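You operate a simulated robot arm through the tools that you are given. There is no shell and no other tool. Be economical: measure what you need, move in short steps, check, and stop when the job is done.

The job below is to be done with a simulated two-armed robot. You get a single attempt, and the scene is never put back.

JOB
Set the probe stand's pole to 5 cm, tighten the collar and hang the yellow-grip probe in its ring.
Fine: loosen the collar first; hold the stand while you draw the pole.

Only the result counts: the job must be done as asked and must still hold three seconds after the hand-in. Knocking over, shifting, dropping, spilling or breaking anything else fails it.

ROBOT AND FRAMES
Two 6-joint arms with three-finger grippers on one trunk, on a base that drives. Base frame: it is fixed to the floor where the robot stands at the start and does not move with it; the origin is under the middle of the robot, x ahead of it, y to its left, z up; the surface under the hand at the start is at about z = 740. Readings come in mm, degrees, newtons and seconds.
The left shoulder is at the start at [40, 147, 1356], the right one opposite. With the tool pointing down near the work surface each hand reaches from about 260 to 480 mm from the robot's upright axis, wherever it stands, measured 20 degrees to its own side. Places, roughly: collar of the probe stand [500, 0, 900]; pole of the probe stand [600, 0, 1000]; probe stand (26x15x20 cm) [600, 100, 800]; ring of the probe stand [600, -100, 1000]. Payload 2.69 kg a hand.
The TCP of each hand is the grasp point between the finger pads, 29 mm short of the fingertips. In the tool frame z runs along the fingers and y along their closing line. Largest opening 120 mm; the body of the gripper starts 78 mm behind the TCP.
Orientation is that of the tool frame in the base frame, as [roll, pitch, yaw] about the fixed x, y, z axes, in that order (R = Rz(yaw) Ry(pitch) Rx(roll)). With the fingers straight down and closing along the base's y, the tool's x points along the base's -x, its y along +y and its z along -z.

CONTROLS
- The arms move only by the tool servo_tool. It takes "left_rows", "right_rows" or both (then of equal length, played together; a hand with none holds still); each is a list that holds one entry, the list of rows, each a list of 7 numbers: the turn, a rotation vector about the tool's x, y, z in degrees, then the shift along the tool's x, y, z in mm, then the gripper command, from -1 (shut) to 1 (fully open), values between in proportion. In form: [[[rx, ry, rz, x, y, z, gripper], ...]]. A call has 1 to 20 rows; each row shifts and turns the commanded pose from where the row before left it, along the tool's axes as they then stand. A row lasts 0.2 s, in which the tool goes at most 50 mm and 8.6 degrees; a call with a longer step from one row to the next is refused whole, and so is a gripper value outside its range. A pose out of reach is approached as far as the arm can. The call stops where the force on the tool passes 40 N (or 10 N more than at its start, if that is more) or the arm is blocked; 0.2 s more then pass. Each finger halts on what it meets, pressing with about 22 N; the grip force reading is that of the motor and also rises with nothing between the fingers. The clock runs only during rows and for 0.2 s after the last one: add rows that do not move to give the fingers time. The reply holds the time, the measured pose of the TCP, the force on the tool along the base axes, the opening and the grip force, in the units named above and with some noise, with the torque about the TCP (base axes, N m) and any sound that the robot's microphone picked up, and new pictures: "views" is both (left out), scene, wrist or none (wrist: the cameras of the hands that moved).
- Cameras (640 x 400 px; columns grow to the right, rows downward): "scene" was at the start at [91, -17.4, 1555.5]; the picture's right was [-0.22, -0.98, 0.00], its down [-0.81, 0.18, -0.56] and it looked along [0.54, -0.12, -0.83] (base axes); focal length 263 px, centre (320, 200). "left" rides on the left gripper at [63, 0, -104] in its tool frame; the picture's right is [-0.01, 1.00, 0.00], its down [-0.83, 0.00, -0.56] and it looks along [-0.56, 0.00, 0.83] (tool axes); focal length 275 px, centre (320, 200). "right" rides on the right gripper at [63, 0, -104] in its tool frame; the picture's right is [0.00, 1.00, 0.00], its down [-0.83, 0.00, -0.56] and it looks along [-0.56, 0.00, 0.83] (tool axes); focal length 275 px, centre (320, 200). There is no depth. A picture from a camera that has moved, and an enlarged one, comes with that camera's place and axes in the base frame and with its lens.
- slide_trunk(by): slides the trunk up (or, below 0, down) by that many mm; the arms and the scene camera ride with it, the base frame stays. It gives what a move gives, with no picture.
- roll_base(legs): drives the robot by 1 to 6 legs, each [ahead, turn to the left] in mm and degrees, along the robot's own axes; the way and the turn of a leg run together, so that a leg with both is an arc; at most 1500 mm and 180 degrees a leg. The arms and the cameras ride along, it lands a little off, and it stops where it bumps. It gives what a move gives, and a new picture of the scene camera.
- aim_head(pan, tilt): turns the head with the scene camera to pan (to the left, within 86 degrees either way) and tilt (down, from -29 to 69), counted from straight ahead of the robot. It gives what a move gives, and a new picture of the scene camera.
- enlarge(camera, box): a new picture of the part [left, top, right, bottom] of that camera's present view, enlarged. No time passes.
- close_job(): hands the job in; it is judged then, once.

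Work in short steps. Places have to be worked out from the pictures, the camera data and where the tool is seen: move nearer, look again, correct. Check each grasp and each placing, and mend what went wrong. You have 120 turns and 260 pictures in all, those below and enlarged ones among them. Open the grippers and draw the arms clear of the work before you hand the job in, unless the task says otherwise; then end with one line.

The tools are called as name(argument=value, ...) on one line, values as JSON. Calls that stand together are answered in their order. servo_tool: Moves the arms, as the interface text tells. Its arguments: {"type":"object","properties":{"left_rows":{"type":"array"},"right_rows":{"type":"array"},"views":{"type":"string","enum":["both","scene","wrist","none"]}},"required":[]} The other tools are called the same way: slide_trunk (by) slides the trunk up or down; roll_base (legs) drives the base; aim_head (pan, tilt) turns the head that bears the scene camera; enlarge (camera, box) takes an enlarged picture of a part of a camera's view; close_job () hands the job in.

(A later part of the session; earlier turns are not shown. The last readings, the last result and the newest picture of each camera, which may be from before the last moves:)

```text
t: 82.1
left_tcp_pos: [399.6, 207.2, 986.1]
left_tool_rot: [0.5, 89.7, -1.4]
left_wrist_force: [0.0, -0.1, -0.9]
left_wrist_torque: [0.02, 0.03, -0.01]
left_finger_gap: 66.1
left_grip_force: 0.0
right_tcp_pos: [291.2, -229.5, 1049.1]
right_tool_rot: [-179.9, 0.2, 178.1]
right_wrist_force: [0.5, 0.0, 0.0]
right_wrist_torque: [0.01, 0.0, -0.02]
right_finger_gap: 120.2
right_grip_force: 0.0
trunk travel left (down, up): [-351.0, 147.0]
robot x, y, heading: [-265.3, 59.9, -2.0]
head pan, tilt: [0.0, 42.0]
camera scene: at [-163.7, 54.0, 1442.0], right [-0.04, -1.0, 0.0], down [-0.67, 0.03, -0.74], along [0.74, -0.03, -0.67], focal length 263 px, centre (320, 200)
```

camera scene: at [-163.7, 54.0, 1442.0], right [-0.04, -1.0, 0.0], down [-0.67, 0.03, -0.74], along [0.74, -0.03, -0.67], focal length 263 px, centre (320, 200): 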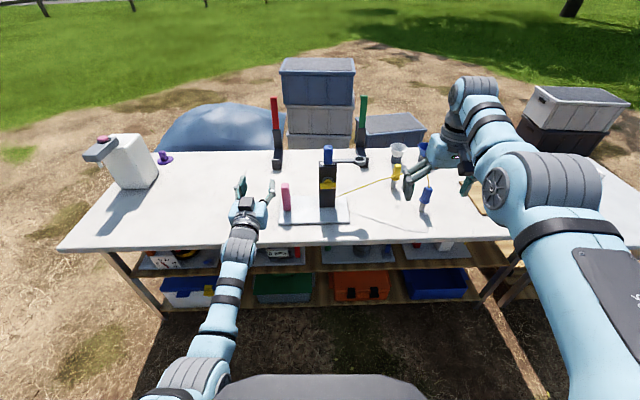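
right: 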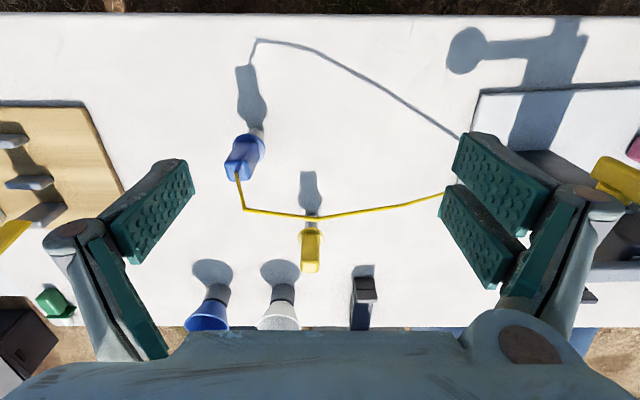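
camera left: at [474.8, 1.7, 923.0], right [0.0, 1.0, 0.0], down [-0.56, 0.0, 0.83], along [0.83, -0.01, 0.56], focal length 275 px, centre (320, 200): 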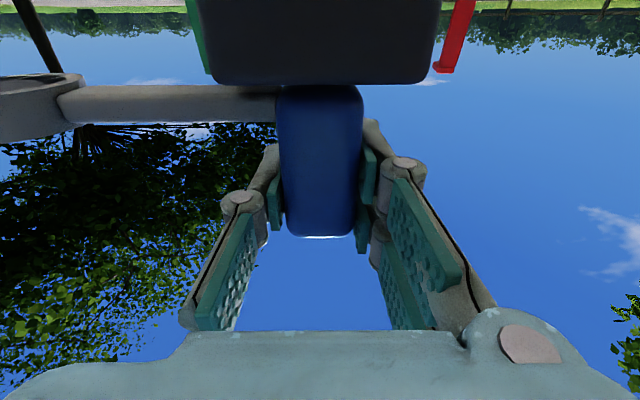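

Positions look good. I pitch the left tool down to ~45° and the right tool forward to ~45°.

servo_tool(left_rows=[[[0, 7.5, 0, 0, 0, 0, 0.3], [0, 7.5, 0, 0, 0, 0, 0.3], [0, 7.5, 0, 0, 0, 0, 0.3], [0, 7.5, 0, 0, 0, 0, 0.3], [0, 7.5, 0, 0, 0, 0, 0.3], [0, 7.5, 0, 0, 0, 0, 0.3], [0, 0, 0, 0, 0, 0, 0.3], [0, 0, 0, 0, 0, 0, 0.3], [0, 0, 0, 0, 0, 0, 0.3]]], right_rows=[[[0, 0, 0, -30, 0, 10, 0], [0, 0, 0, -30, 0, 10, 0], [0, 0, 0, -30, 0, 10, 0], [0, -7, 0, 0, 0, 0, 0], [0, -7, 0, 0, 0, 0, 0], [0, -7, 0, 0, 0, 0, 0], [0, -7, 0, 0, 0, 0, 0], [0, -7, 0, 0, 0, 0, 0], [0, -7, 0, 0, 0, 0, 0]]], views="both")

```text
t: 84.1
left_tcp_pos: [399.5, 205.9, 986.6]
left_tool_rot: [-180.0, 45.2, 178.0]
left_wrist_force: [0.3, 0.0, -0.4]
left_wrist_torque: [0.0, -0.01, 0.0]
left_finger_gap: 78.0
left_grip_force: 0.0
right_tcp_pos: [295.2, -221.5, 1019.6]
right_tool_rot: [180.0, 42.3, 178.2]
right_wrist_force: [1.1, 0.3, 0.0]
right_wrist_torque: [-0.01, 0.01, -0.03]
right_finger_gap: 60.0
right_grip_force: 0.0
right hand out of reach, approached as far as the arm can: row 1, 2, 3
trunk travel left (down, up): [-351.0, 147.0]
robot x, y, heading: [-268.3, 60.1, -2.4]
head pan, tilt: [0.0, 42.0]
camera scene: at [-163.0, 53.7, 1441.9], right [-0.04, -1.0, 0.0], down [-0.67, 0.03, -0.74], along [0.74, -0.03, -0.67], focal length 263 px, centre (320, 200)
camera right: at [178.6, -216.9, 1055.0], right [0.03, 1.0, 0.0], down [0.24, 0.0, 0.97], along [0.97, -0.03, -0.24], focal length 275 px, centre (320, 200)
camera left: at [280.8, 210.7, 1015.2], right [0.04, 1.0, 0.0], down [0.19, -0.01, 0.98], along [0.98, -0.04, -0.19], focal length 275 px, centre (320, 200)
```

scene: 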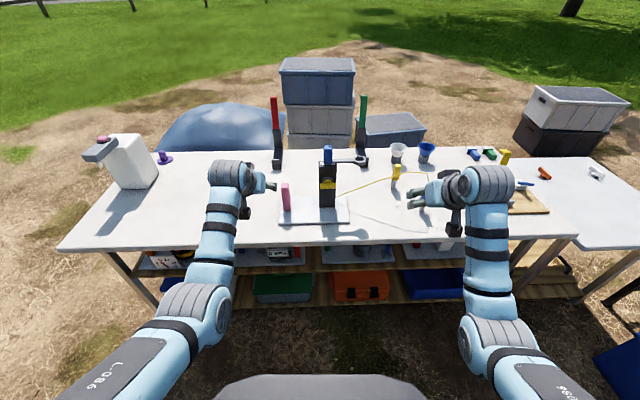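
right: 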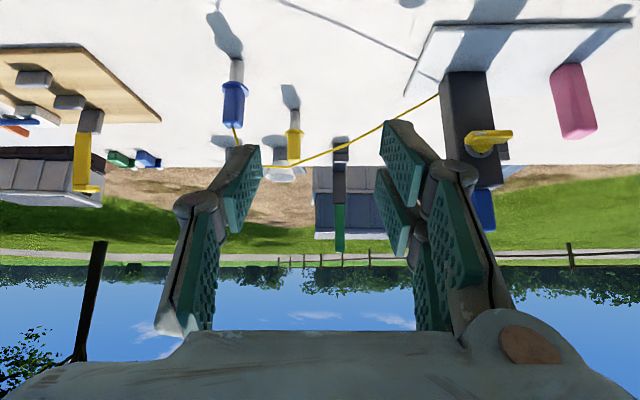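
left: 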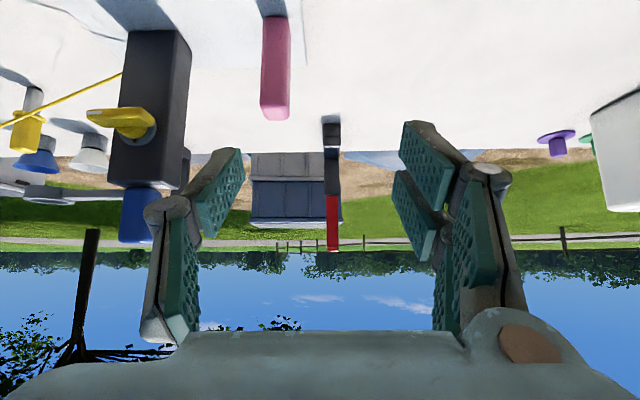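

Both are pitched ~45° and in reach. I straighten the heading, then move the right hand over towards the pole line (y≈0), raised.

roll_base(legs=[[0, 2.2]])

servo_tool(right_rows=[[[0, 0, 0, -15, 30, 3, 0], [0, 0, 0, -15, 30, 3, 0], [0, 0, 0, -15, 30, 3, 0], [0, 0, 0, -15, 30, 3, 0], [0, 0, 0, -15, 30, 3, 0], [0, 0, 0, -5, 30, 3, 0], [0, 0, 0, 0, 20, 0, 0], [0, 0, 0, 0, 0, 0, 0]]], left_rows=[[[0, 0, 0, 0, -10, 0, 0.3], [0, 0, 0, 0, -10, 0, 0.3], [0, 0, 0, 0, -10, 0, 0.3], [0, 0, 0, 0, -10, 0, 0.3], [0, 0, 0, 0, -10, 0, 0.3], [0, 0, 0, 0, -10, 0, 0.3], [0, 0, 0, 0, -10, 0, 0.3], [0, 0, 0, 0, 0, 0, 0.3]]], views="none")

```text
t: 84.9
left_tcp_pos: [393.8, 230.1, 986.8]
left_tool_rot: [179.9, 45.2, -179.9]
left_wrist_force: [-0.7, -0.4, -0.1]
left_wrist_torque: [-0.01, 0.06, 0.0]
left_finger_gap: 77.9
left_grip_force: 0.0
right_tcp_pos: [306.8, -200.7, 1019.1]
right_tool_rot: [180.0, 42.0, -179.7]
right_wrist_force: [-0.4, 0.1, 0.1]
right_wrist_torque: [0.03, -0.02, 0.03]
right_finger_gap: 59.9
right_grip_force: 0.0
trunk travel left (down, up): [-351.0, 147.0]
robot x, y, heading: [-267.4, 60.4, -0.1]
head pan, tilt: [0.0, 42.0]
camera scene: at [-162.6, 56.3, 1441.9], right [0.0, -1.0, 0.0], down [-0.67, 0.0, -0.74], along [0.74, 0.0, -0.67], focal length 263 px, centre (320, 200)
```

scene: 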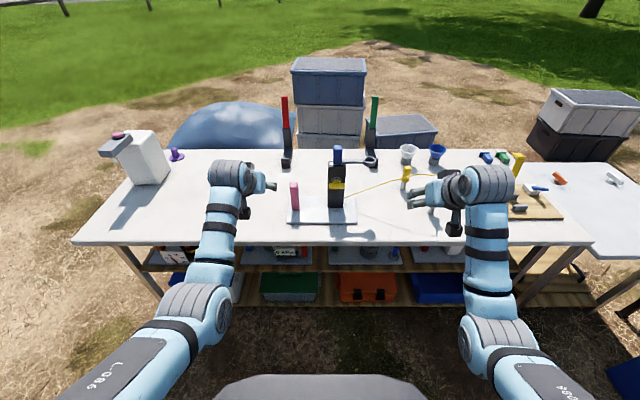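

```text
t: 86.7
left_tcp_pos: [393.6, 161.3, 986.2]
left_tool_rot: [-180.0, 45.2, -179.8]
left_wrist_force: [0.5, 0.7, -0.4]
left_wrist_torque: [-0.02, 0.02, -0.01]
left_finger_gap: 78.2
left_grip_force: 0.0
right_tcp_pos: [376.1, 1.0, 1060.2]
right_tool_rot: [180.0, 42.2, -179.9]
right_wrist_force: [0.3, -0.1, -0.3]
right_wrist_torque: [0.01, -0.01, -0.02]
right_finger_gap: 59.9
right_grip_force: 0.1
trunk travel left (down, up): [-351.0, 147.0]
robot x, y, heading: [-269.3, 58.0, 0.1]
head pan, tilt: [0.0, 42.0]
```

Both hands obey. I zoom on the stand to measure pole and pink handle again.

enlarge(camera="scene", box=[270, 130, 400, 240])

enlarge(camera="right", box=[160, 0, 560, 260])

enlarge(camera="left", box=[60, 0, 460, 260])

```text
3.64 times, centred on (335, 185) of scene
camera zoom: at [-162.4, 57.8, 1441.9], right [0.0, -1.0, 0.0], down [-0.67, 0.0, -0.74], along [0.74, 0.0, -0.67], focal length 956 px, centre (266, 254)
```

zoom: 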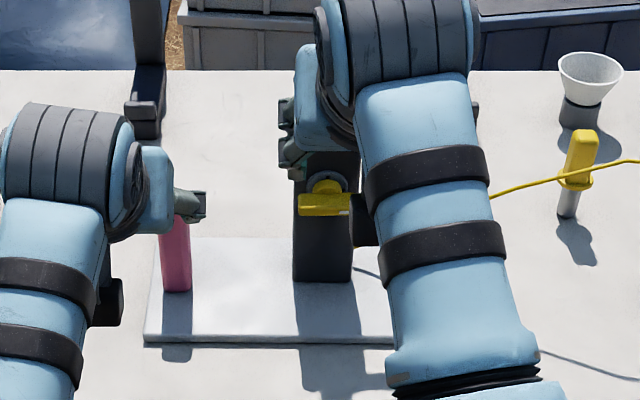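

```text
1.54 times, centred on (360, 130) of right
camera zoom: at [258.8, 0.7, 1095.3], right [-0.01, 1.0, 0.0], down [0.24, 0.01, 0.97], along [0.97, 0.01, -0.24], focal length 424 px, centre (258, 308)
```

zoom: 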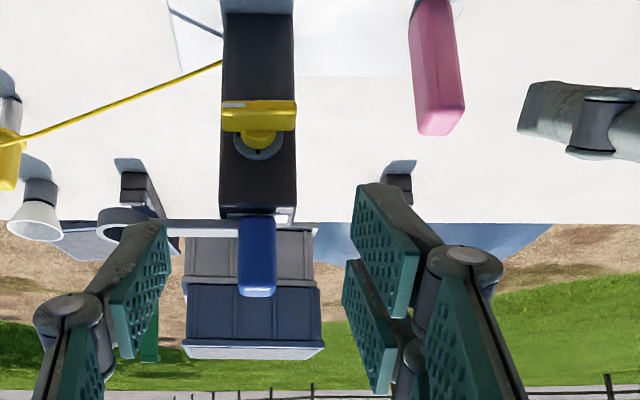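

```text
1.54 times, centred on (260, 130) of left
camera zoom: at [275.2, 162.0, 1015.0], right [0.0, 1.0, 0.0], down [0.19, 0.0, 0.98], along [0.98, 0.0, -0.19], focal length 424 px, centre (412, 308)
```

zoom: 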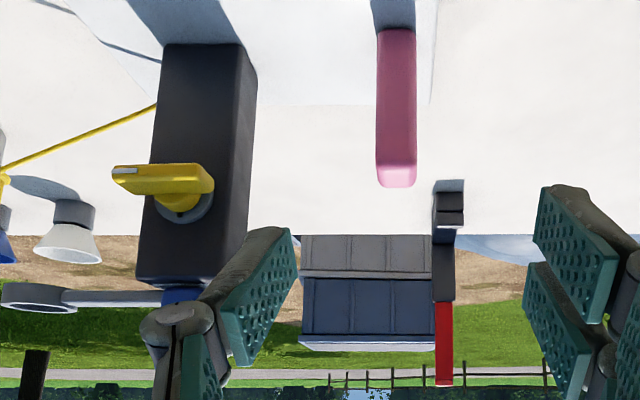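

Pole grip ≈[582, 2], top 1003; pink handle centre ≈[564, 150], top ≈860. I drive forward 185 mm with both hands passing above.

roll_base(legs=[[185, 0]])

servo_tool(left_rows=[[[0, 0, 0, 10, -2, -10, 0.2], [0, 0, 0, 20, -3, -10, 0.2], [0, 0, 0, 20, -3, -10, 0.2]]], views="wrist")

enlarge(camera="right", box=[0, 0, 640, 400])

```text
t: 88.2
left_tcp_pos: [576.0, 160.9, 987.8]
left_tool_rot: [180.0, 45.4, 180.0]
left_wrist_force: [0.3, 0.4, -0.5]
left_wrist_torque: [-0.01, -0.04, 0.01]
left_finger_gap: 78.3
left_grip_force: 0.0
right_tcp_pos: [555.5, -0.0, 1061.7]
right_tool_rot: [-180.0, 42.2, -179.9]
right_wrist_force: [-1.3, 0.3, -0.4]
right_wrist_torque: [0.0, 0.0, 0.01]
right_finger_gap: 60.1
right_grip_force: 0.1
trunk travel left (down, up): [-351.0, 147.0]
robot x, y, heading: [-84.2, 60.3, -0.1]
head pan, tilt: [0.0, 42.0]
camera scene: at [16.9, 57.6, 1442.2], right [0.0, -1.0, 0.0], down [-0.67, 0.0, -0.74], along [0.74, 0.0, -0.67], focal length 263 px, centre (320, 200)
```

scene: 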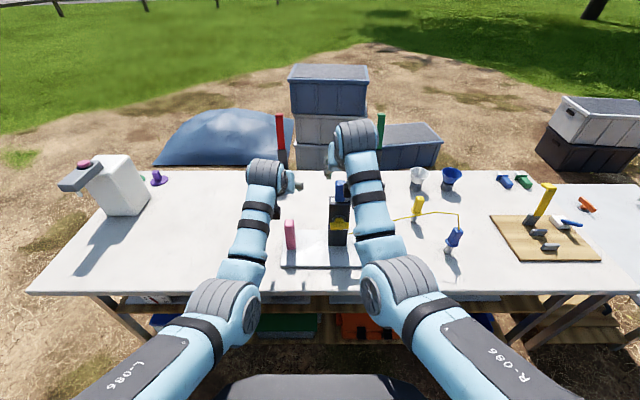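

```text
t: 89.0
left_tcp_pos: [524.7, 161.3, 978.2]
left_tool_rot: [179.0, 46.1, 179.9]
left_wrist_force: [0.1, 0.2, 0.1]
left_wrist_torque: [0.02, -0.01, 0.01]
left_finger_gap: 72.0
left_grip_force: 0.0
right_tcp_pos: [558.8, -0.8, 1059.9]
right_tool_rot: [180.0, 42.0, -179.9]
right_wrist_force: [0.1, 0.2, 0.3]
right_wrist_torque: [-0.01, 0.01, 0.02]
right_finger_gap: 59.9
right_grip_force: 0.0
trunk travel left (down, up): [-351.0, 147.0]
robot x, y, heading: [-86.2, 55.0, -0.1]
head pan, tilt: [0.0, 42.0]
camera left: at [405.5, 158.6, 1004.9], right [-0.01, 1.0, 0.01], down [0.18, -0.01, 0.98], along [0.98, 0.01, -0.18], focal length 275 px, centre (320, 200)
```

left: 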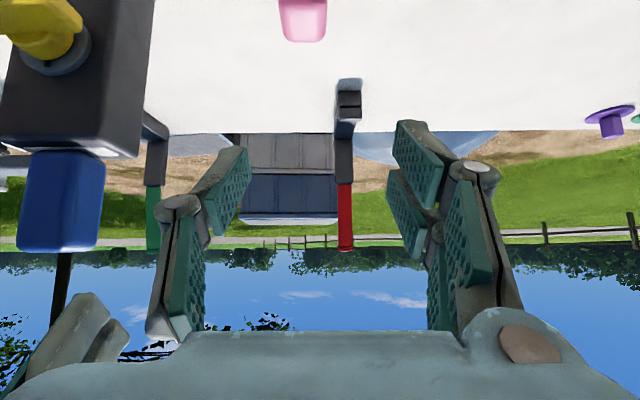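

```text
1.00 times, centred on (320, 200) of right (not enlarged: the box is as wide or as high as the picture)
camera zoom: at [441.8, -1.3, 1095.1], right [0.0, 1.0, 0.0], down [0.25, 0.0, 0.97], along [0.97, 0.0, -0.25], focal length 275 px, centre (320, 200)
```

zoom: 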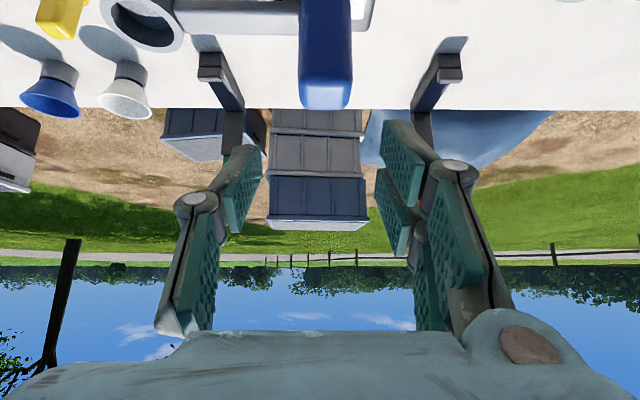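

Left: swing down to the approach line and slide in along the tool axis to straddle the pink handle.

servo_tool(left_rows=[[[0, 0, 0, 24, -4, 8, 0.2], [0, 0, 0, 24, -4, 8, 0.2], [0, 0, 0, 24, -3, 8, 0.2], [0, 0, 0, 0, 0, 20, 0.2], [0, 0, 0, 0, 0, 20, 0.2], [0, 0, 0, 0, 0, 0, 0.2]]], views="wrist")

```text
t: 90.6
left_tcp_pos: [520.0, 170.2, 871.7]
left_tool_rot: [176.7, 45.3, 179.0]
left_wrist_force: [-0.8, 1.0, -0.1]
left_wrist_torque: [0.02, 0.02, 0.03]
left_finger_gap: 71.8
left_grip_force: 0.0
right_tcp_pos: [557.8, -1.2, 1060.8]
right_tool_rot: [-180.0, 42.2, -179.9]
right_wrist_force: [-0.7, 0.2, -0.8]
right_wrist_torque: [-0.03, 0.03, 0.03]
right_finger_gap: 59.9
right_grip_force: 0.0
trunk travel left (down, up): [-351.0, 147.0]
robot x, y, heading: [-82.3, 60.3, -0.1]
head pan, tilt: [0.0, 42.0]
stopped in row 6 (left hand): the arm was blocked; the commanded pose is now the measured one
camera left: at [400.0, 167.2, 899.6], right [-0.02, 1.0, 0.04], down [0.19, -0.04, 0.98], along [0.98, 0.03, -0.19], focal length 275 px, centre (320, 200)
```

left: 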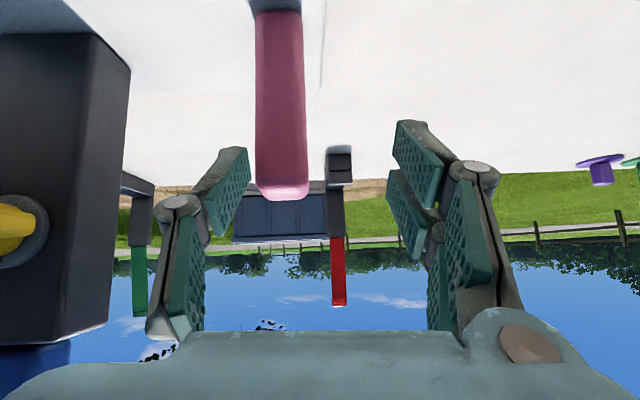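

The left arm is blocked going inward (likely near the right arm or a joint limit). I yaw the left tool ~20° so it comes in from the left, then shift toward y=150.

servo_tool(left_rows=[[[0, 0, 0, 0, 0, -10, 0.2], [4.7, 0, 4.7, 0, 0, 0, 0.2], [4.7, 0, 4.7, 0, 0, 0, 0.2], [4.7, 0, 4.7, 0, 0, 0, 0.2], [0, 0, 0, 0, -8, 0, 0.2], [0, 0, 0, 0, -8, 0, 0.2], [0, 0, 0, 0, 0, 0, 0.2]]], views="both")

```text
t: 92.2
left_tcp_pos: [505.6, 153.7, 876.0]
left_tool_rot: [177.1, 44.4, 159.3]
left_wrist_force: [0.2, -0.1, -0.2]
left_wrist_torque: [-0.03, 0.0, 0.0]
left_finger_gap: 72.0
left_grip_force: 0.1
right_tcp_pos: [559.5, -1.1, 1059.9]
right_tool_rot: [-179.9, 42.1, -179.9]
right_wrist_force: [-0.3, -0.8, -0.5]
right_wrist_torque: [0.01, -0.03, -0.01]
right_finger_gap: 60.0
right_grip_force: 0.0
trunk travel left (down, up): [-351.0, 147.0]
robot x, y, heading: [-84.1, 60.4, 0.1]
head pan, tilt: [0.0, 42.0]
camera scene: at [20.7, 57.9, 1441.9], right [0.0, -1.0, 0.0], down [-0.67, 0.0, -0.74], along [0.74, 0.0, -0.67], focal length 263 px, centre (320, 200)
camera left: at [393.0, 190.2, 907.0], right [0.32, 0.95, 0.04], down [0.18, -0.1, 0.98], along [0.93, -0.31, -0.2], focal length 275 px, centre (320, 200)
```

scene: 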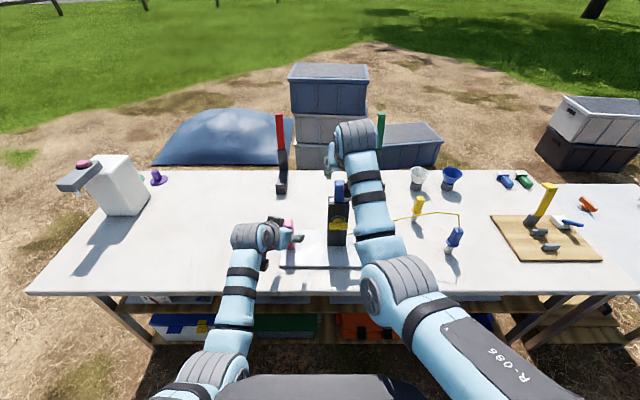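
left: 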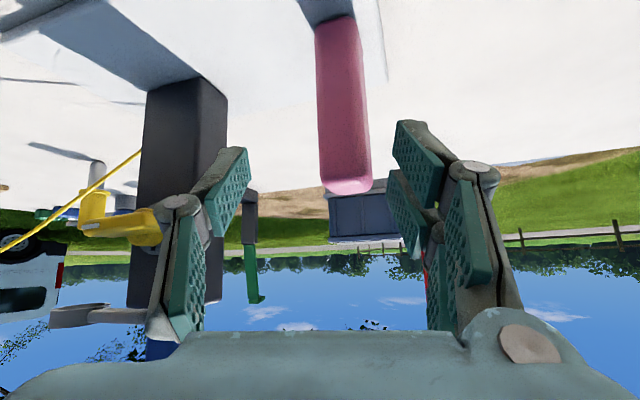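

Good, that works. I slide in to the pink handle at ≈[563,150,838].

servo_tool(left_rows=[[[0, 0, 0, -3.2, 3.35, 16.6, 0.2], [0, 0, 0, -3.2, 3.35, 16.6, 0.2], [0, 0, 0, -3.2, 3.35, 16.6, 0.2], [0, 0, 0, -3.2, 3.35, 16.6, 0.2], [0, 0, 0, 0, 0, 0, 0.2]]], views="wrist")

```text
t: 93.4
left_tcp_pos: [563.2, 151.4, 839.5]
left_tool_rot: [177.0, 44.4, 159.2]
left_wrist_force: [-0.4, 0.1, 0.5]
left_wrist_torque: [0.01, -0.03, 0.02]
left_finger_gap: 71.7
left_grip_force: 0.0
right_tcp_pos: [557.3, -2.9, 1059.8]
right_tool_rot: [-179.9, 42.1, -179.9]
right_wrist_force: [-0.3, -0.3, 0.0]
right_wrist_torque: [-0.02, 0.03, -0.01]
right_finger_gap: 59.9
right_grip_force: 0.2
trunk travel left (down, up): [-351.0, 147.0]
robot x, y, heading: [-83.8, 60.2, -0.1]
head pan, tilt: [0.0, 42.0]
camera left: at [449.9, 187.3, 869.0], right [0.32, 0.95, 0.04], down [0.18, -0.1, 0.98], along [0.93, -0.31, -0.2], focal length 275 px, centre (320, 200)
```

left: 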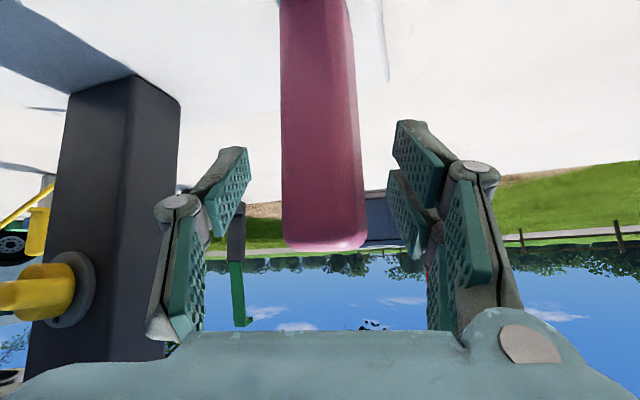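

Pink is between the fingers; I close gently.

servo_tool(left_rows=[[[0, 0, 0, 0, 0, 0, -1], [0, 0, 0, 0, 0, 0, -1], [0, 0, 0, 0, 0, 0, -1], [0, 0, 0, 0, 0, 0, -1]]], views="both")

enlarge(camera="right", box=[0, 0, 640, 400])

```text
t: 94.4
left_tcp_pos: [562.1, 149.4, 838.0]
left_tool_rot: [177.0, 44.5, 159.3]
left_wrist_force: [1.4, -0.4, 1.6]
left_wrist_torque: [-0.61, 0.35, 0.38]
left_finger_gap: 32.0
left_grip_force: 22.1
right_tcp_pos: [559.9, -1.6, 1060.9]
right_tool_rot: [-179.9, 42.1, -179.9]
right_wrist_force: [0.1, -0.7, -0.3]
right_wrist_torque: [-0.03, 0.0, 0.0]
right_finger_gap: 59.9
right_grip_force: 0.1
trunk travel left (down, up): [-351.0, 147.0]
robot x, y, heading: [-83.4, 61.6, -0.4]
head pan, tilt: [0.0, 42.0]
camera scene: at [20.7, 57.5, 1441.9], right [0.0, -1.0, 0.0], down [-0.67, 0.0, -0.74], along [0.74, 0.0, -0.67], focal length 263 px, centre (320, 200)
camera left: at [450.0, 187.0, 869.1], right [0.32, 0.95, 0.04], down [0.18, -0.1, 0.98], along [0.93, -0.31, -0.2], focal length 275 px, centre (320, 200)
```

scene: 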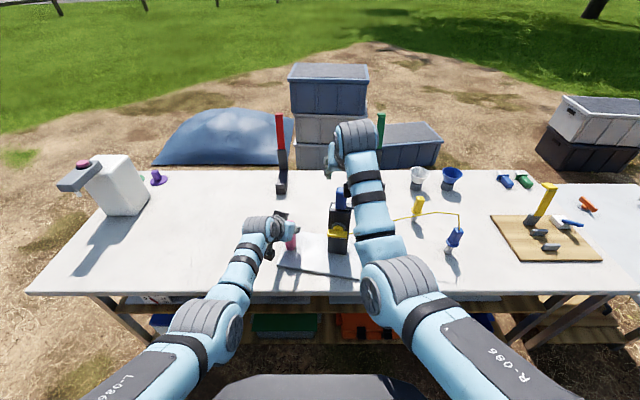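
left: 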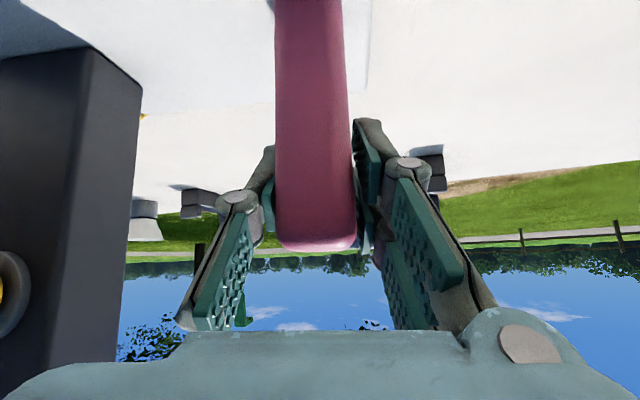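

```text
1.00 times, centred on (320, 200) of right (not enlarged: the box is as wide or as high as the picture)
camera zoom: at [441.8, -1.5, 1095.2], right [0.0, 1.0, 0.0], down [0.24, 0.0, 0.97], along [0.97, 0.0, -0.24], focal length 275 px, centre (320, 200)
```

zoom: 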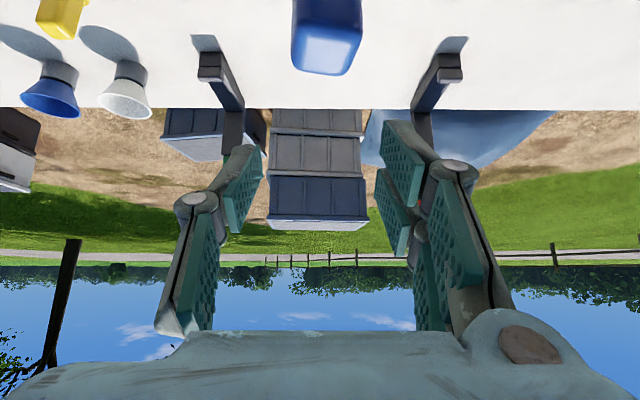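

Closing aligned the light stand to my yawed fingers (it turned ~15–20°). I turn it back by yawing the left hand while it holds the handle.

servo_tool(left_rows=[[[-3.5, 0, -3.5, 0, 0, 0, -1], [-3.5, 0, -3.5, 0, 0, 0, -1], [-3.5, 0, -3.5, 0, 0, 0, -1], [-3.5, 0, -3.5, 0, 0, 0, -1], [0, 0, 0, 0, 0, 0, -1]]], views="both")

enlarge(camera="scene", box=[230, 160, 370, 290])

```text
t: 95.6
left_tcp_pos: [562.3, 150.2, 838.9]
left_tool_rot: [177.0, 45.2, 179.1]
left_wrist_force: [-0.3, 0.3, 2.1]
left_wrist_torque: [-0.78, 0.53, -0.23]
left_finger_gap: 30.3
left_grip_force: 22.1
right_tcp_pos: [559.2, -1.6, 1060.6]
right_tool_rot: [-179.9, 42.1, -179.9]
right_wrist_force: [0.4, 0.2, 0.6]
right_wrist_torque: [0.01, -0.04, 0.02]
right_finger_gap: 60.1
right_grip_force: 0.0
trunk travel left (down, up): [-351.0, 147.0]
robot x, y, heading: [-81.3, 60.6, -0.2]
head pan, tilt: [0.0, 42.0]
camera scene: at [20.1, 57.8, 1441.9], right [0.0, -1.0, 0.0], down [-0.67, 0.0, -0.74], along [0.74, 0.0, -0.67], focal length 263 px, centre (320, 200)
camera left: at [443.7, 146.1, 867.9], right [-0.02, 1.0, 0.04], down [0.19, -0.04, 0.98], along [0.98, 0.02, -0.19], focal length 275 px, centre (320, 200)
```

scene: 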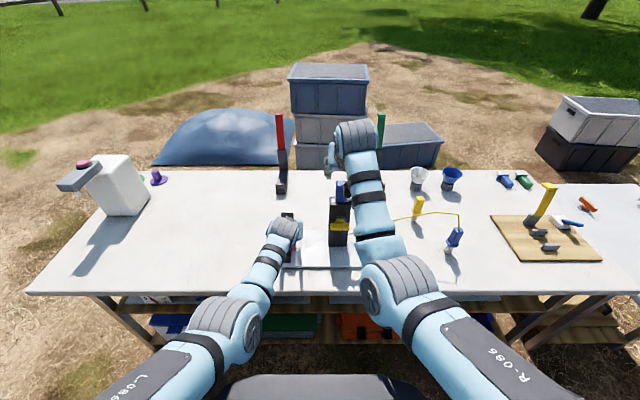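
left: 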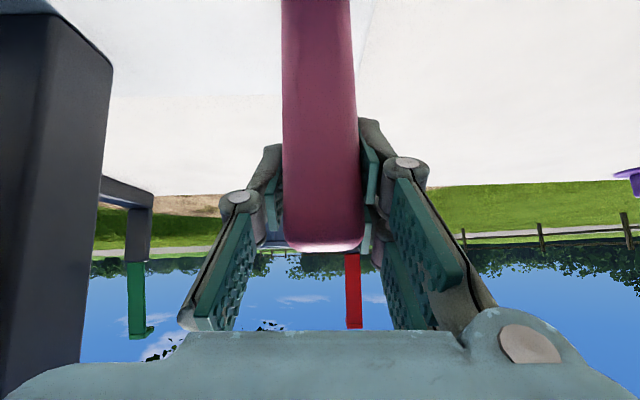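

```text
3.08 times, centred on (300, 225) of scene
camera zoom: at [20.1, 57.8, 1441.9], right [0.0, -1.0, 0.0], down [-0.67, 0.0, -0.74], along [0.74, 0.0, -0.67], focal length 809 px, centre (382, 123)
```

zoom: 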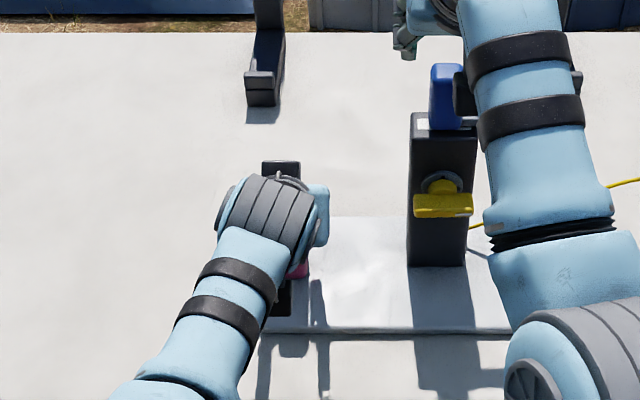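

The stand is square again (post y≈−1). Now the right hand: back to the approach line and slide down-forward onto the blue grip at ≈[582, 1, 993].

servo_tool(right_rows=[[[0, 0, 0, 15, 1.2, -13.5, 0], [0, 0, 0, 15, 1.2, -13.5, 0], [0, 0, 0, 0, 0, 23, 0], [0, 0, 0, 0, 0, 23, 0], [0, 0, 0, 0, 0, 0, 0]]], views="wrist")

```text
t: 96.8
left_tcp_pos: [563.2, 150.7, 839.5]
left_tool_rot: [177.1, 45.2, 179.0]
left_wrist_force: [-0.2, 0.9, 3.1]
left_wrist_torque: [-0.9, -0.25, -0.12]
left_finger_gap: 30.0
left_grip_force: 22.4
right_tcp_pos: [553.2, -8.3, 1025.5]
right_tool_rot: [-179.9, 42.1, -179.8]
right_wrist_force: [0.0, -0.5, 0.2]
right_wrist_torque: [-0.01, -0.02, -0.02]
right_finger_gap: 59.9
right_grip_force: 0.0
right hand out of reach, approached as far as the arm can: row 2
trunk travel left (down, up): [-351.0, 147.0]
robot x, y, heading: [-84.7, 59.7, -0.1]
head pan, tilt: [0.0, 42.0]
camera right: at [437.1, -7.4, 1060.5], right [0.0, 1.0, 0.0], down [0.24, 0.0, 0.97], along [0.97, 0.0, -0.24], focal length 275 px, centre (320, 200)
```

right: 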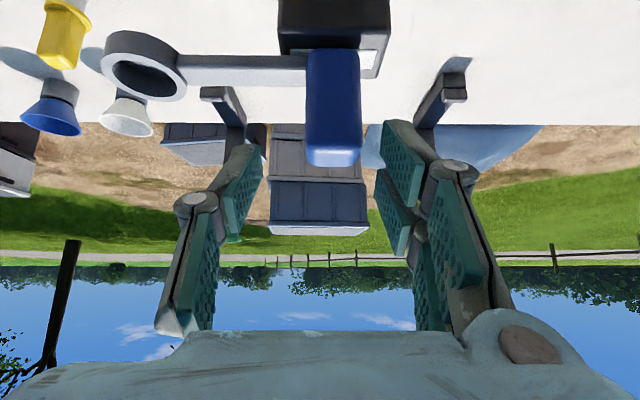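

Right drifted to y=−8; grip is at y≈0. I advance 44 mm along the tool while correcting y by +8.

servo_tool(right_rows=[[[0, 0, 0, 0, 4, 8, 0], [0, 0, 0, 0, 4, 12, 0], [0, 0, 0, 0, 0, 12, 0], [0, 0, 0, 0, 0, 11, 0], [0, 0, 0, 0, 0, 0, 0]]], views="wrist")

```text
t: 98.0
left_tcp_pos: [562.5, 149.9, 837.7]
left_tool_rot: [177.0, 45.2, 179.0]
left_wrist_force: [-0.9, 0.0, 2.0]
left_wrist_torque: [-0.9, -0.14, -0.19]
left_finger_gap: 30.0
left_grip_force: 22.7
right_tcp_pos: [584.4, 0.7, 994.4]
right_tool_rot: [-179.9, 42.1, -179.9]
right_wrist_force: [-0.1, -0.1, 0.3]
right_wrist_torque: [0.01, 0.0, -0.02]
right_finger_gap: 59.8
right_grip_force: 0.0
trunk travel left (down, up): [-351.0, 147.0]
robot x, y, heading: [-82.5, 61.0, -0.3]
head pan, tilt: [0.0, 42.0]
camera right: at [467.5, -0.2, 1029.4], right [0.0, 1.0, 0.0], down [0.24, 0.0, 0.97], along [0.97, 0.0, -0.24], focal length 275 px, centre (320, 200)
```

right: 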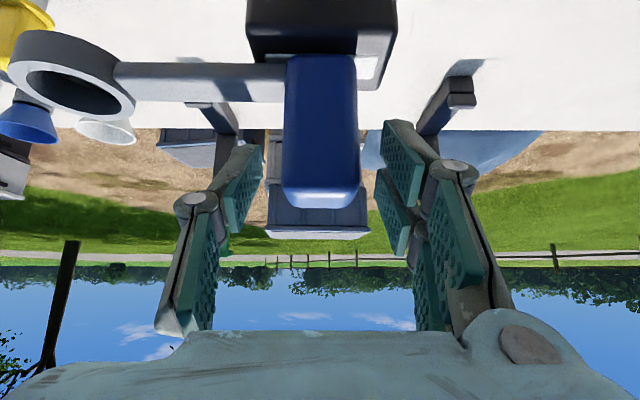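

Well placed. I close the right hand on the grip.

servo_tool(right_rows=[[[0, 0, 0, 0, 0, 0, -0.4], [0, 0, 0, 0, 0, 0, -1], [0, 0, 0, 0, 0, 0, -1], [0, 0, 0, 0, 0, 0, -1]]], views="wrist")

```text
t: 99.0
left_tcp_pos: [562.0, 148.5, 839.2]
left_tool_rot: [177.1, 45.1, 179.0]
left_wrist_force: [-2.0, -3.0, 3.6]
left_wrist_torque: [-0.91, 0.07, -0.25]
left_finger_gap: 30.0
left_grip_force: 21.8
right_tcp_pos: [584.5, 0.6, 994.3]
right_tool_rot: [-180.0, 42.2, -179.9]
right_wrist_force: [1.0, 3.1, -0.1]
right_wrist_torque: [0.45, -0.04, -0.06]
right_finger_gap: 29.4
right_grip_force: 22.2
trunk travel left (down, up): [-351.0, 147.0]
robot x, y, heading: [-83.3, 60.2, -0.3]
head pan, tilt: [0.0, 42.0]
camera right: at [467.5, 0.1, 1029.5], right [0.0, 1.0, 0.0], down [0.24, 0.0, 0.97], along [0.97, 0.0, -0.24], focal length 275 px, centre (320, 200)
```

right: 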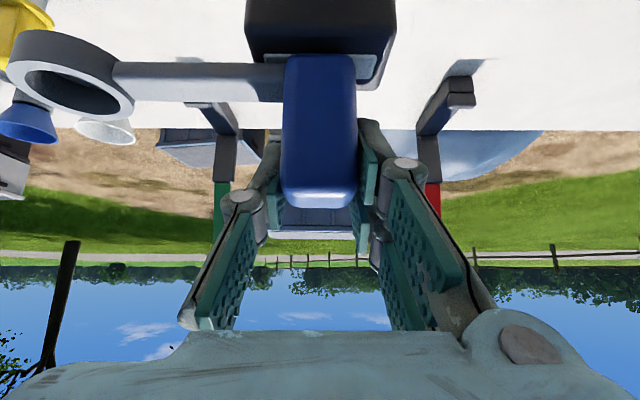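

Gripped. I draw the pole up 20 mm slowly and check.

servo_tool(right_rows=[[[0, 0, 0, -3.36, 0, -3.7, -1], [0, 0, 0, -3.36, 0, -3.7, -1], [0, 0, 0, -3.36, 0, -3.7, -1], [0, 0, 0, -3.36, 0, -3.7, -1], [0, 0, 0, 0, 0, 0, -1]]], views="both")

enlarge(camera="left", box=[0, 0, 640, 400])

```text
t: 100.2
left_tcp_pos: [563.4, 149.4, 840.7]
left_tool_rot: [177.0, 45.2, 179.0]
left_wrist_force: [-0.5, -5.5, 5.5]
left_wrist_torque: [-0.81, 0.05, -0.21]
left_finger_gap: 30.1
left_grip_force: 22.4
right_tcp_pos: [584.0, -0.3, 1015.4]
right_tool_rot: [180.0, 42.0, -180.0]
right_wrist_force: [-2.1, 5.6, -0.9]
right_wrist_torque: [0.42, 0.48, 0.11]
right_finger_gap: 28.9
right_grip_force: 21.5
trunk travel left (down, up): [-351.0, 147.0]
robot x, y, heading: [-82.2, 63.3, -0.3]
head pan, tilt: [0.0, 42.0]
camera scene: at [20.3, 57.6, 1441.9], right [0.0, -1.0, 0.0], down [-0.67, 0.0, -0.74], along [0.74, 0.0, -0.67], focal length 263 px, centre (320, 200)
camera right: at [467.6, -0.3, 1049.8], right [0.0, 1.0, 0.0], down [0.25, 0.0, 0.97], along [0.97, 0.0, -0.25], focal length 275 px, centre (320, 200)
```

scene: 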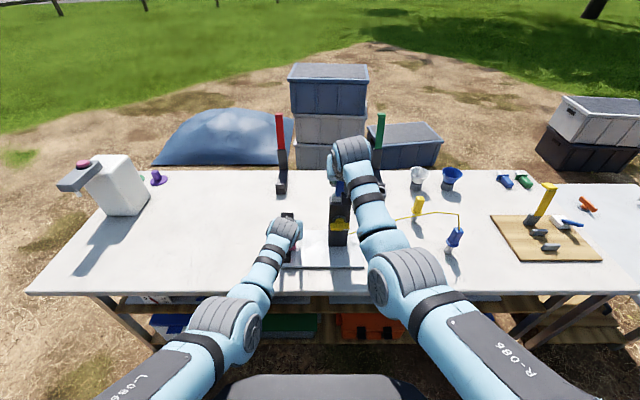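
right: 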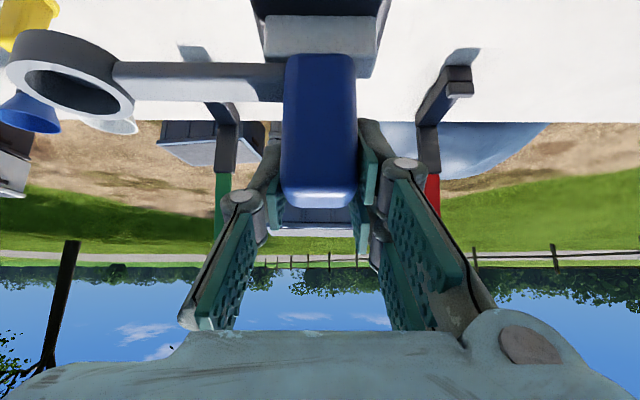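

```text
1.00 times, centred on (320, 200) of left (not enlarged: the box is as wide or as high as the picture)
camera zoom: at [443.9, 146.1, 867.9], right [-0.02, 1.0, 0.04], down [0.19, -0.04, 0.98], along [0.98, 0.02, -0.19], focal length 275 px, centre (320, 200)
```

zoom: 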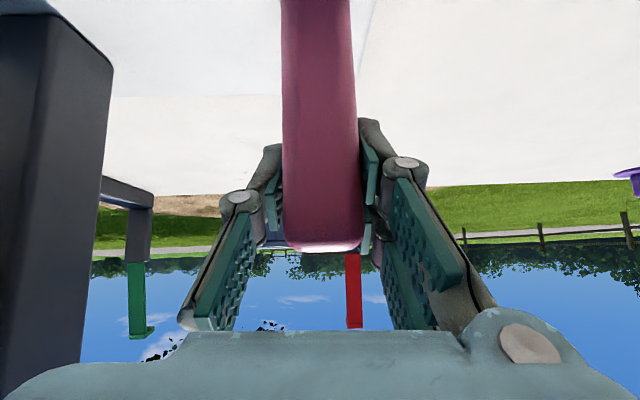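

The pole slides out while the stand stays. I draw another 25 mm and then look for scale marks.

servo_tool(right_rows=[[[0, 0, 0, -3.36, 0, -3.7, -1], [0, 0, 0, -3.36, 0, -3.7, -1], [0, 0, 0, -3.36, 0, -3.7, -1], [0, 0, 0, -3.36, 0, -3.7, -1], [0, 0, 0, -3.36, 0, -3.7, -1], [0, 0, 0, 0, 0, 0, -1], [0, 0, 0, 0, 0, 0, -1]]], views="none")

enlarge(camera="right", box=[200, 0, 440, 150])

enlarge(camera="scene", box=[290, 150, 370, 260])

```text
t: 101.8
left_tcp_pos: [562.6, 149.8, 839.6]
left_tool_rot: [177.0, 45.2, 179.0]
left_wrist_force: [-2.2, -6.7, 7.4]
left_wrist_torque: [-1.03, -0.49, -0.16]
left_finger_gap: 30.1
left_grip_force: 22.1
right_tcp_pos: [584.2, 0.1, 1040.6]
right_tool_rot: [-179.9, 42.1, -180.0]
right_wrist_force: [5.0, 6.1, 0.4]
right_wrist_torque: [0.4, -0.12, -0.02]
right_finger_gap: 29.2
right_grip_force: 21.8
trunk travel left (down, up): [-351.0, 147.0]
robot x, y, heading: [-84.0, 60.9, 0.2]
head pan, tilt: [0.0, 42.0]
```

```text
2.67 times, centred on (320, 75) of right
camera zoom: at [467.5, 0.0, 1075.4], right [0.0, 1.0, 0.0], down [0.24, 0.0, 0.97], along [0.97, 0.0, -0.24], focal length 734 px, centre (320, 533)
```

zoom: 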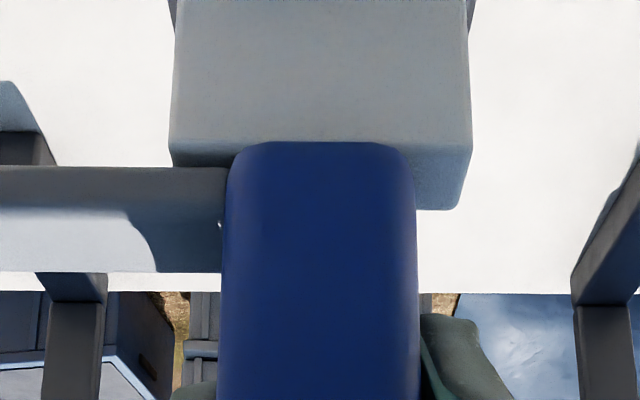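

```text
3.64 times, centred on (330, 205) of scene
camera zoom: at [20.3, 57.8, 1441.9], right [0.0, -1.0, 0.0], down [-0.67, 0.0, -0.74], along [0.74, 0.0, -0.67], focal length 956 px, centre (284, 182)
```

zoom: 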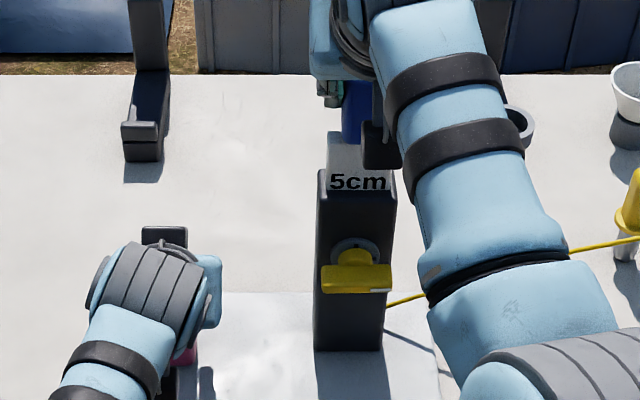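

A "5cm" marking has emerged just at the post's rim at 46 mm. I draw 4 mm more and zoom to see the mark.

servo_tool(right_rows=[[[0, 0, 0, -2.5, 0, -2.75, -1], [0, 0, 0, 0, 0, 0, -1], [0, 0, 0, 0, 0, 0, -1], [0, 0, 0, 0, 0, 0, -1]]], views="none")

enlarge(camera="scene", box=[315, 180, 355, 210])

enlarge(camera="left", box=[0, 0, 240, 150])

```text
t: 102.8
left_tcp_pos: [562.5, 149.5, 838.8]
left_tool_rot: [177.0, 45.2, 179.0]
left_wrist_force: [-0.8, -6.6, 6.5]
left_wrist_torque: [-0.8, 0.02, -0.22]
left_finger_gap: 30.2
left_grip_force: 22.3
right_tcp_pos: [584.4, -0.3, 1044.1]
right_tool_rot: [-180.0, 42.2, -179.9]
right_wrist_force: [0.7, 6.7, -0.6]
right_wrist_torque: [0.47, 0.19, 0.05]
right_finger_gap: 28.8
right_grip_force: 22.0
trunk travel left (down, up): [-351.0, 147.0]
robot x, y, heading: [-85.5, 59.4, -0.4]
head pan, tilt: [0.0, 42.0]
```

```text
13.33 times, centred on (335, 195) of scene
camera zoom: at [20.0, 57.7, 1441.9], right [0.0, -1.0, 0.0], down [-0.67, 0.0, -0.74], along [0.74, 0.0, -0.67], focal length 3504 px, centre (120, 267)
```

zoom: 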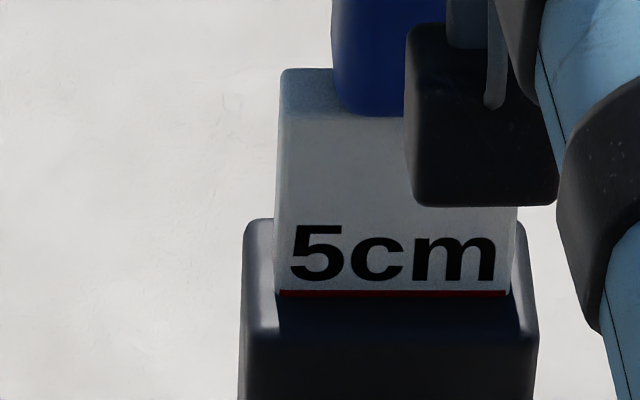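

```text
2.67 times, centred on (120, 75) of left
camera zoom: at [443.6, 146.3, 867.9], right [-0.02, 1.0, 0.04], down [0.19, -0.04, 0.98], along [0.98, 0.02, -0.19], focal length 734 px, centre (853, 533)
```

zoom: 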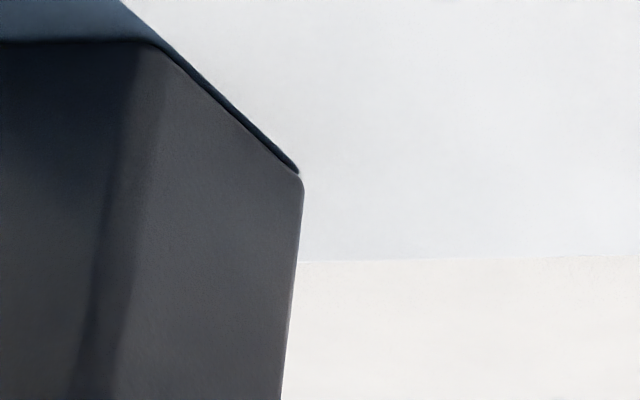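

The red line of the 5 cm mark sits right at the post's rim (49.8 mm drawn). I release the right hand while the left still holds the stand, and check the pole stays.

servo_tool(right_rows=[[[0, 0, 0, 0, 0, 0, -0.4], [0, 0, 0, 0, 0, 0, -0.2], [0, 0, 0, 0, 0, 0, 0], [0, 0, 0, 0, 0, 0, 0], [0, 0, 0, 0, 0, 0, 0]]], views="wrist")

enlarge(camera="scene", box=[315, 180, 355, 210])

```text
t: 104.0
left_tcp_pos: [562.0, 150.8, 839.2]
left_tool_rot: [176.9, 45.2, 179.0]
left_wrist_force: [-2.3, 1.5, 2.7]
left_wrist_torque: [-0.75, 0.42, -0.3]
left_finger_gap: 29.8
left_grip_force: 21.6
right_tcp_pos: [584.3, 0.5, 1043.0]
right_tool_rot: [-179.9, 42.1, -179.9]
right_wrist_force: [-0.2, 1.7, -0.8]
right_wrist_torque: [-0.02, 0.02, -0.02]
right_finger_gap: 60.1
right_grip_force: 0.0
trunk travel left (down, up): [-351.0, 147.0]
robot x, y, heading: [-88.5, 59.0, -0.1]
head pan, tilt: [0.0, 42.0]
camera right: at [467.2, 0.2, 1079.1], right [0.0, 1.0, 0.0], down [0.24, 0.01, 0.97], along [0.97, 0.0, -0.24], focal length 275 px, centre (320, 200)
```

right: 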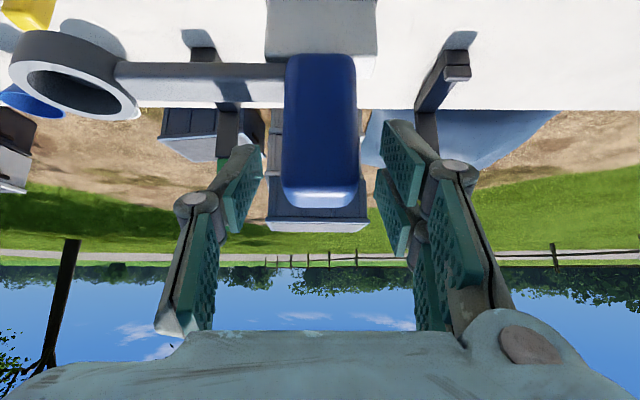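

```text
13.33 times, centred on (335, 195) of scene
camera zoom: at [20.0, 58.1, 1441.9], right [0.0, -1.0, 0.0], down [-0.67, 0.0, -0.74], along [0.74, 0.0, -0.67], focal length 3504 px, centre (120, 267)
```

zoom: 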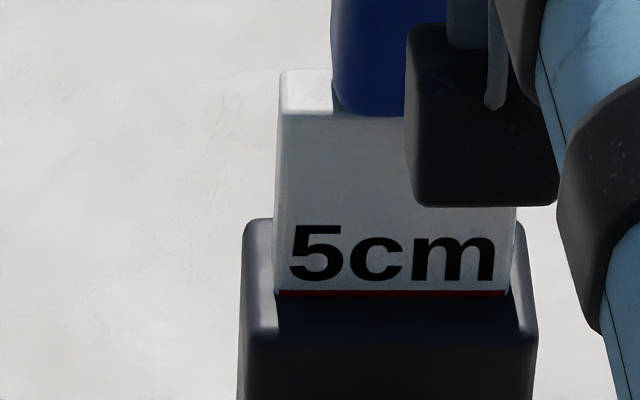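

Pole holds by friction. I withdraw the right hand, then open and withdraw the left along its tool axis.

servo_tool(right_rows=[[[0, 0, 0, 0, 0, -20, 0], [0, 0, 0, 0, 0, -20, 0], [0, 0, 0, 0, 0, -20, 0], [0, 0, 0, 0, -10, -10, 0], [0, 0, 0, 0, -20, 0, 0], [0, 0, 0, 0, 0, 0, 0]]], views="none")

servo_tool(left_rows=[[[0, 0, 0, 0, 0, 0, 0], [0, 0, 0, 0, 0, 0, 0.2], [0, 0, 0, 0, 0, 0, 0.2], [0, 0, 0, 0, 0, -20, 0.2], [0, 0, 0, 0, 0, -25, 0.2], [0, 0, 0, 0, 0, -25, 0.2], [0, 0, 0, 0, 0, -25, 0.2], [0, 0, 0, 0, 0, 0, 0.2]]], views="scene")

```text
t: 105.4
left_tcp_pos: [562.5, 150.3, 839.4]
left_tool_rot: [176.9, 45.1, 178.9]
left_wrist_force: [-0.6, 0.0, 2.6]
left_wrist_torque: [-0.9, -0.16, -0.2]
left_finger_gap: 29.9
left_grip_force: 22.1
right_tcp_pos: [538.5, -28.8, 1094.9]
right_tool_rot: [-179.8, 42.2, -179.9]
right_wrist_force: [0.0, -0.2, -0.5]
right_wrist_torque: [0.02, -0.01, 0.01]
right_finger_gap: 60.2
right_grip_force: 0.0
trunk travel left (down, up): [-351.0, 147.0]
robot x, y, heading: [-84.1, 58.8, -0.1]
head pan, tilt: [0.0, 42.0]
```

```text
t: 107.4
left_tcp_pos: [510.5, 208.8, 912.0]
left_tool_rot: [168.2, 46.6, 176.1]
left_wrist_force: [0.2, 0.3, 0.2]
left_wrist_torque: [-0.03, -0.02, -0.01]
left_finger_gap: 72.3
left_grip_force: 0.1
right_tcp_pos: [539.0, -30.6, 1095.0]
right_tool_rot: [-179.9, 42.1, -179.9]
right_wrist_force: [0.9, 0.1, 0.3]
right_wrist_torque: [-0.02, 0.03, 0.05]
right_finger_gap: 59.9
right_grip_force: 0.1
trunk travel left (down, up): [-351.0, 147.0]
robot x, y, heading: [-84.4, 60.0, -0.4]
head pan, tilt: [0.0, 42.0]
stopped in row 8 (left hand): the arm was blocked; the commanded pose is now the measured one
camera scene: at [20.9, 57.7, 1441.9], right [0.0, -1.0, 0.0], down [-0.67, 0.0, -0.74], along [0.74, 0.0, -0.67], focal length 263 px, centre (320, 200)
```

scene: 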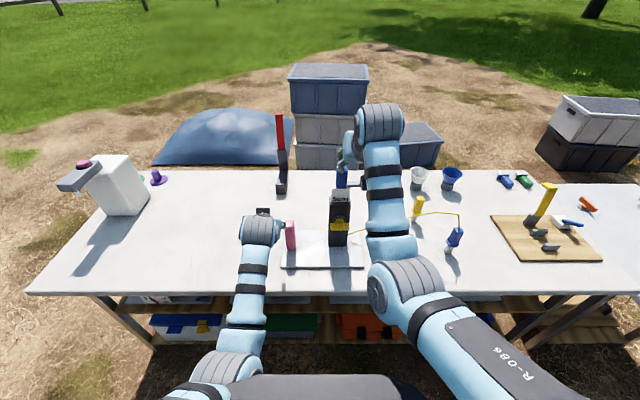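

I check that the stand and the mark did not move as the left hand swerved.

enlarge(camera="scene", box=[260, 160, 380, 280])

```text
3.33 times, centred on (320, 220) of scene
camera zoom: at [20.9, 57.7, 1441.9], right [0.0, -1.0, 0.0], down [-0.67, 0.0, -0.74], along [0.74, 0.0, -0.67], focal length 876 px, centre (320, 133)
```

zoom: 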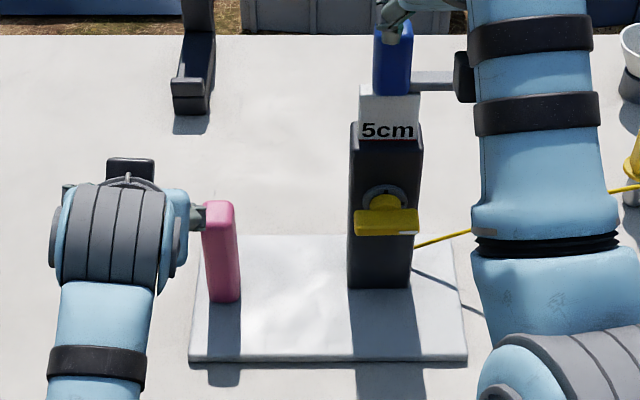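

Stand unmoved. I back off and S-curve to y≈−165 for the left-hand collar turn.

roll_base(legs=[[-250, 0], [-340, 40], [-340, -40], [640, 0]])

```text
t: 116.2
left_tcp_pos: [273.0, -19.7, 909.9]
left_tool_rot: [168.1, 46.4, 176.2]
left_wrist_force: [0.6, -0.3, 0.7]
left_wrist_torque: [0.0, 0.02, 0.03]
left_finger_gap: 72.2
left_grip_force: 0.0
right_tcp_pos: [304.5, -260.7, 1096.7]
right_tool_rot: [-179.9, 42.1, -179.8]
right_wrist_force: [-0.7, 0.2, 0.6]
right_wrist_torque: [0.03, -0.01, 0.02]
right_finger_gap: 60.0
right_grip_force: 0.0
trunk travel left (down, up): [-351.0, 147.0]
robot x, y, heading: [-321.0, -169.5, -0.0]
head pan, tilt: [0.0, 42.0]
camera scene: at [-215.5, -173.2, 1442.0], right [0.0, -1.0, 0.0], down [-0.67, 0.0, -0.74], along [0.74, 0.0, -0.67], focal length 263 px, centre (320, 200)
```

scene: 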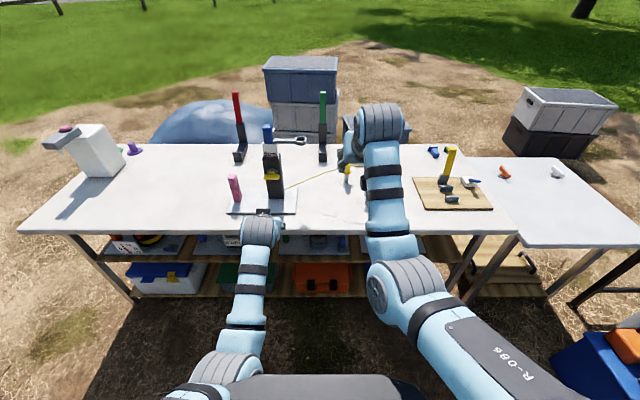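

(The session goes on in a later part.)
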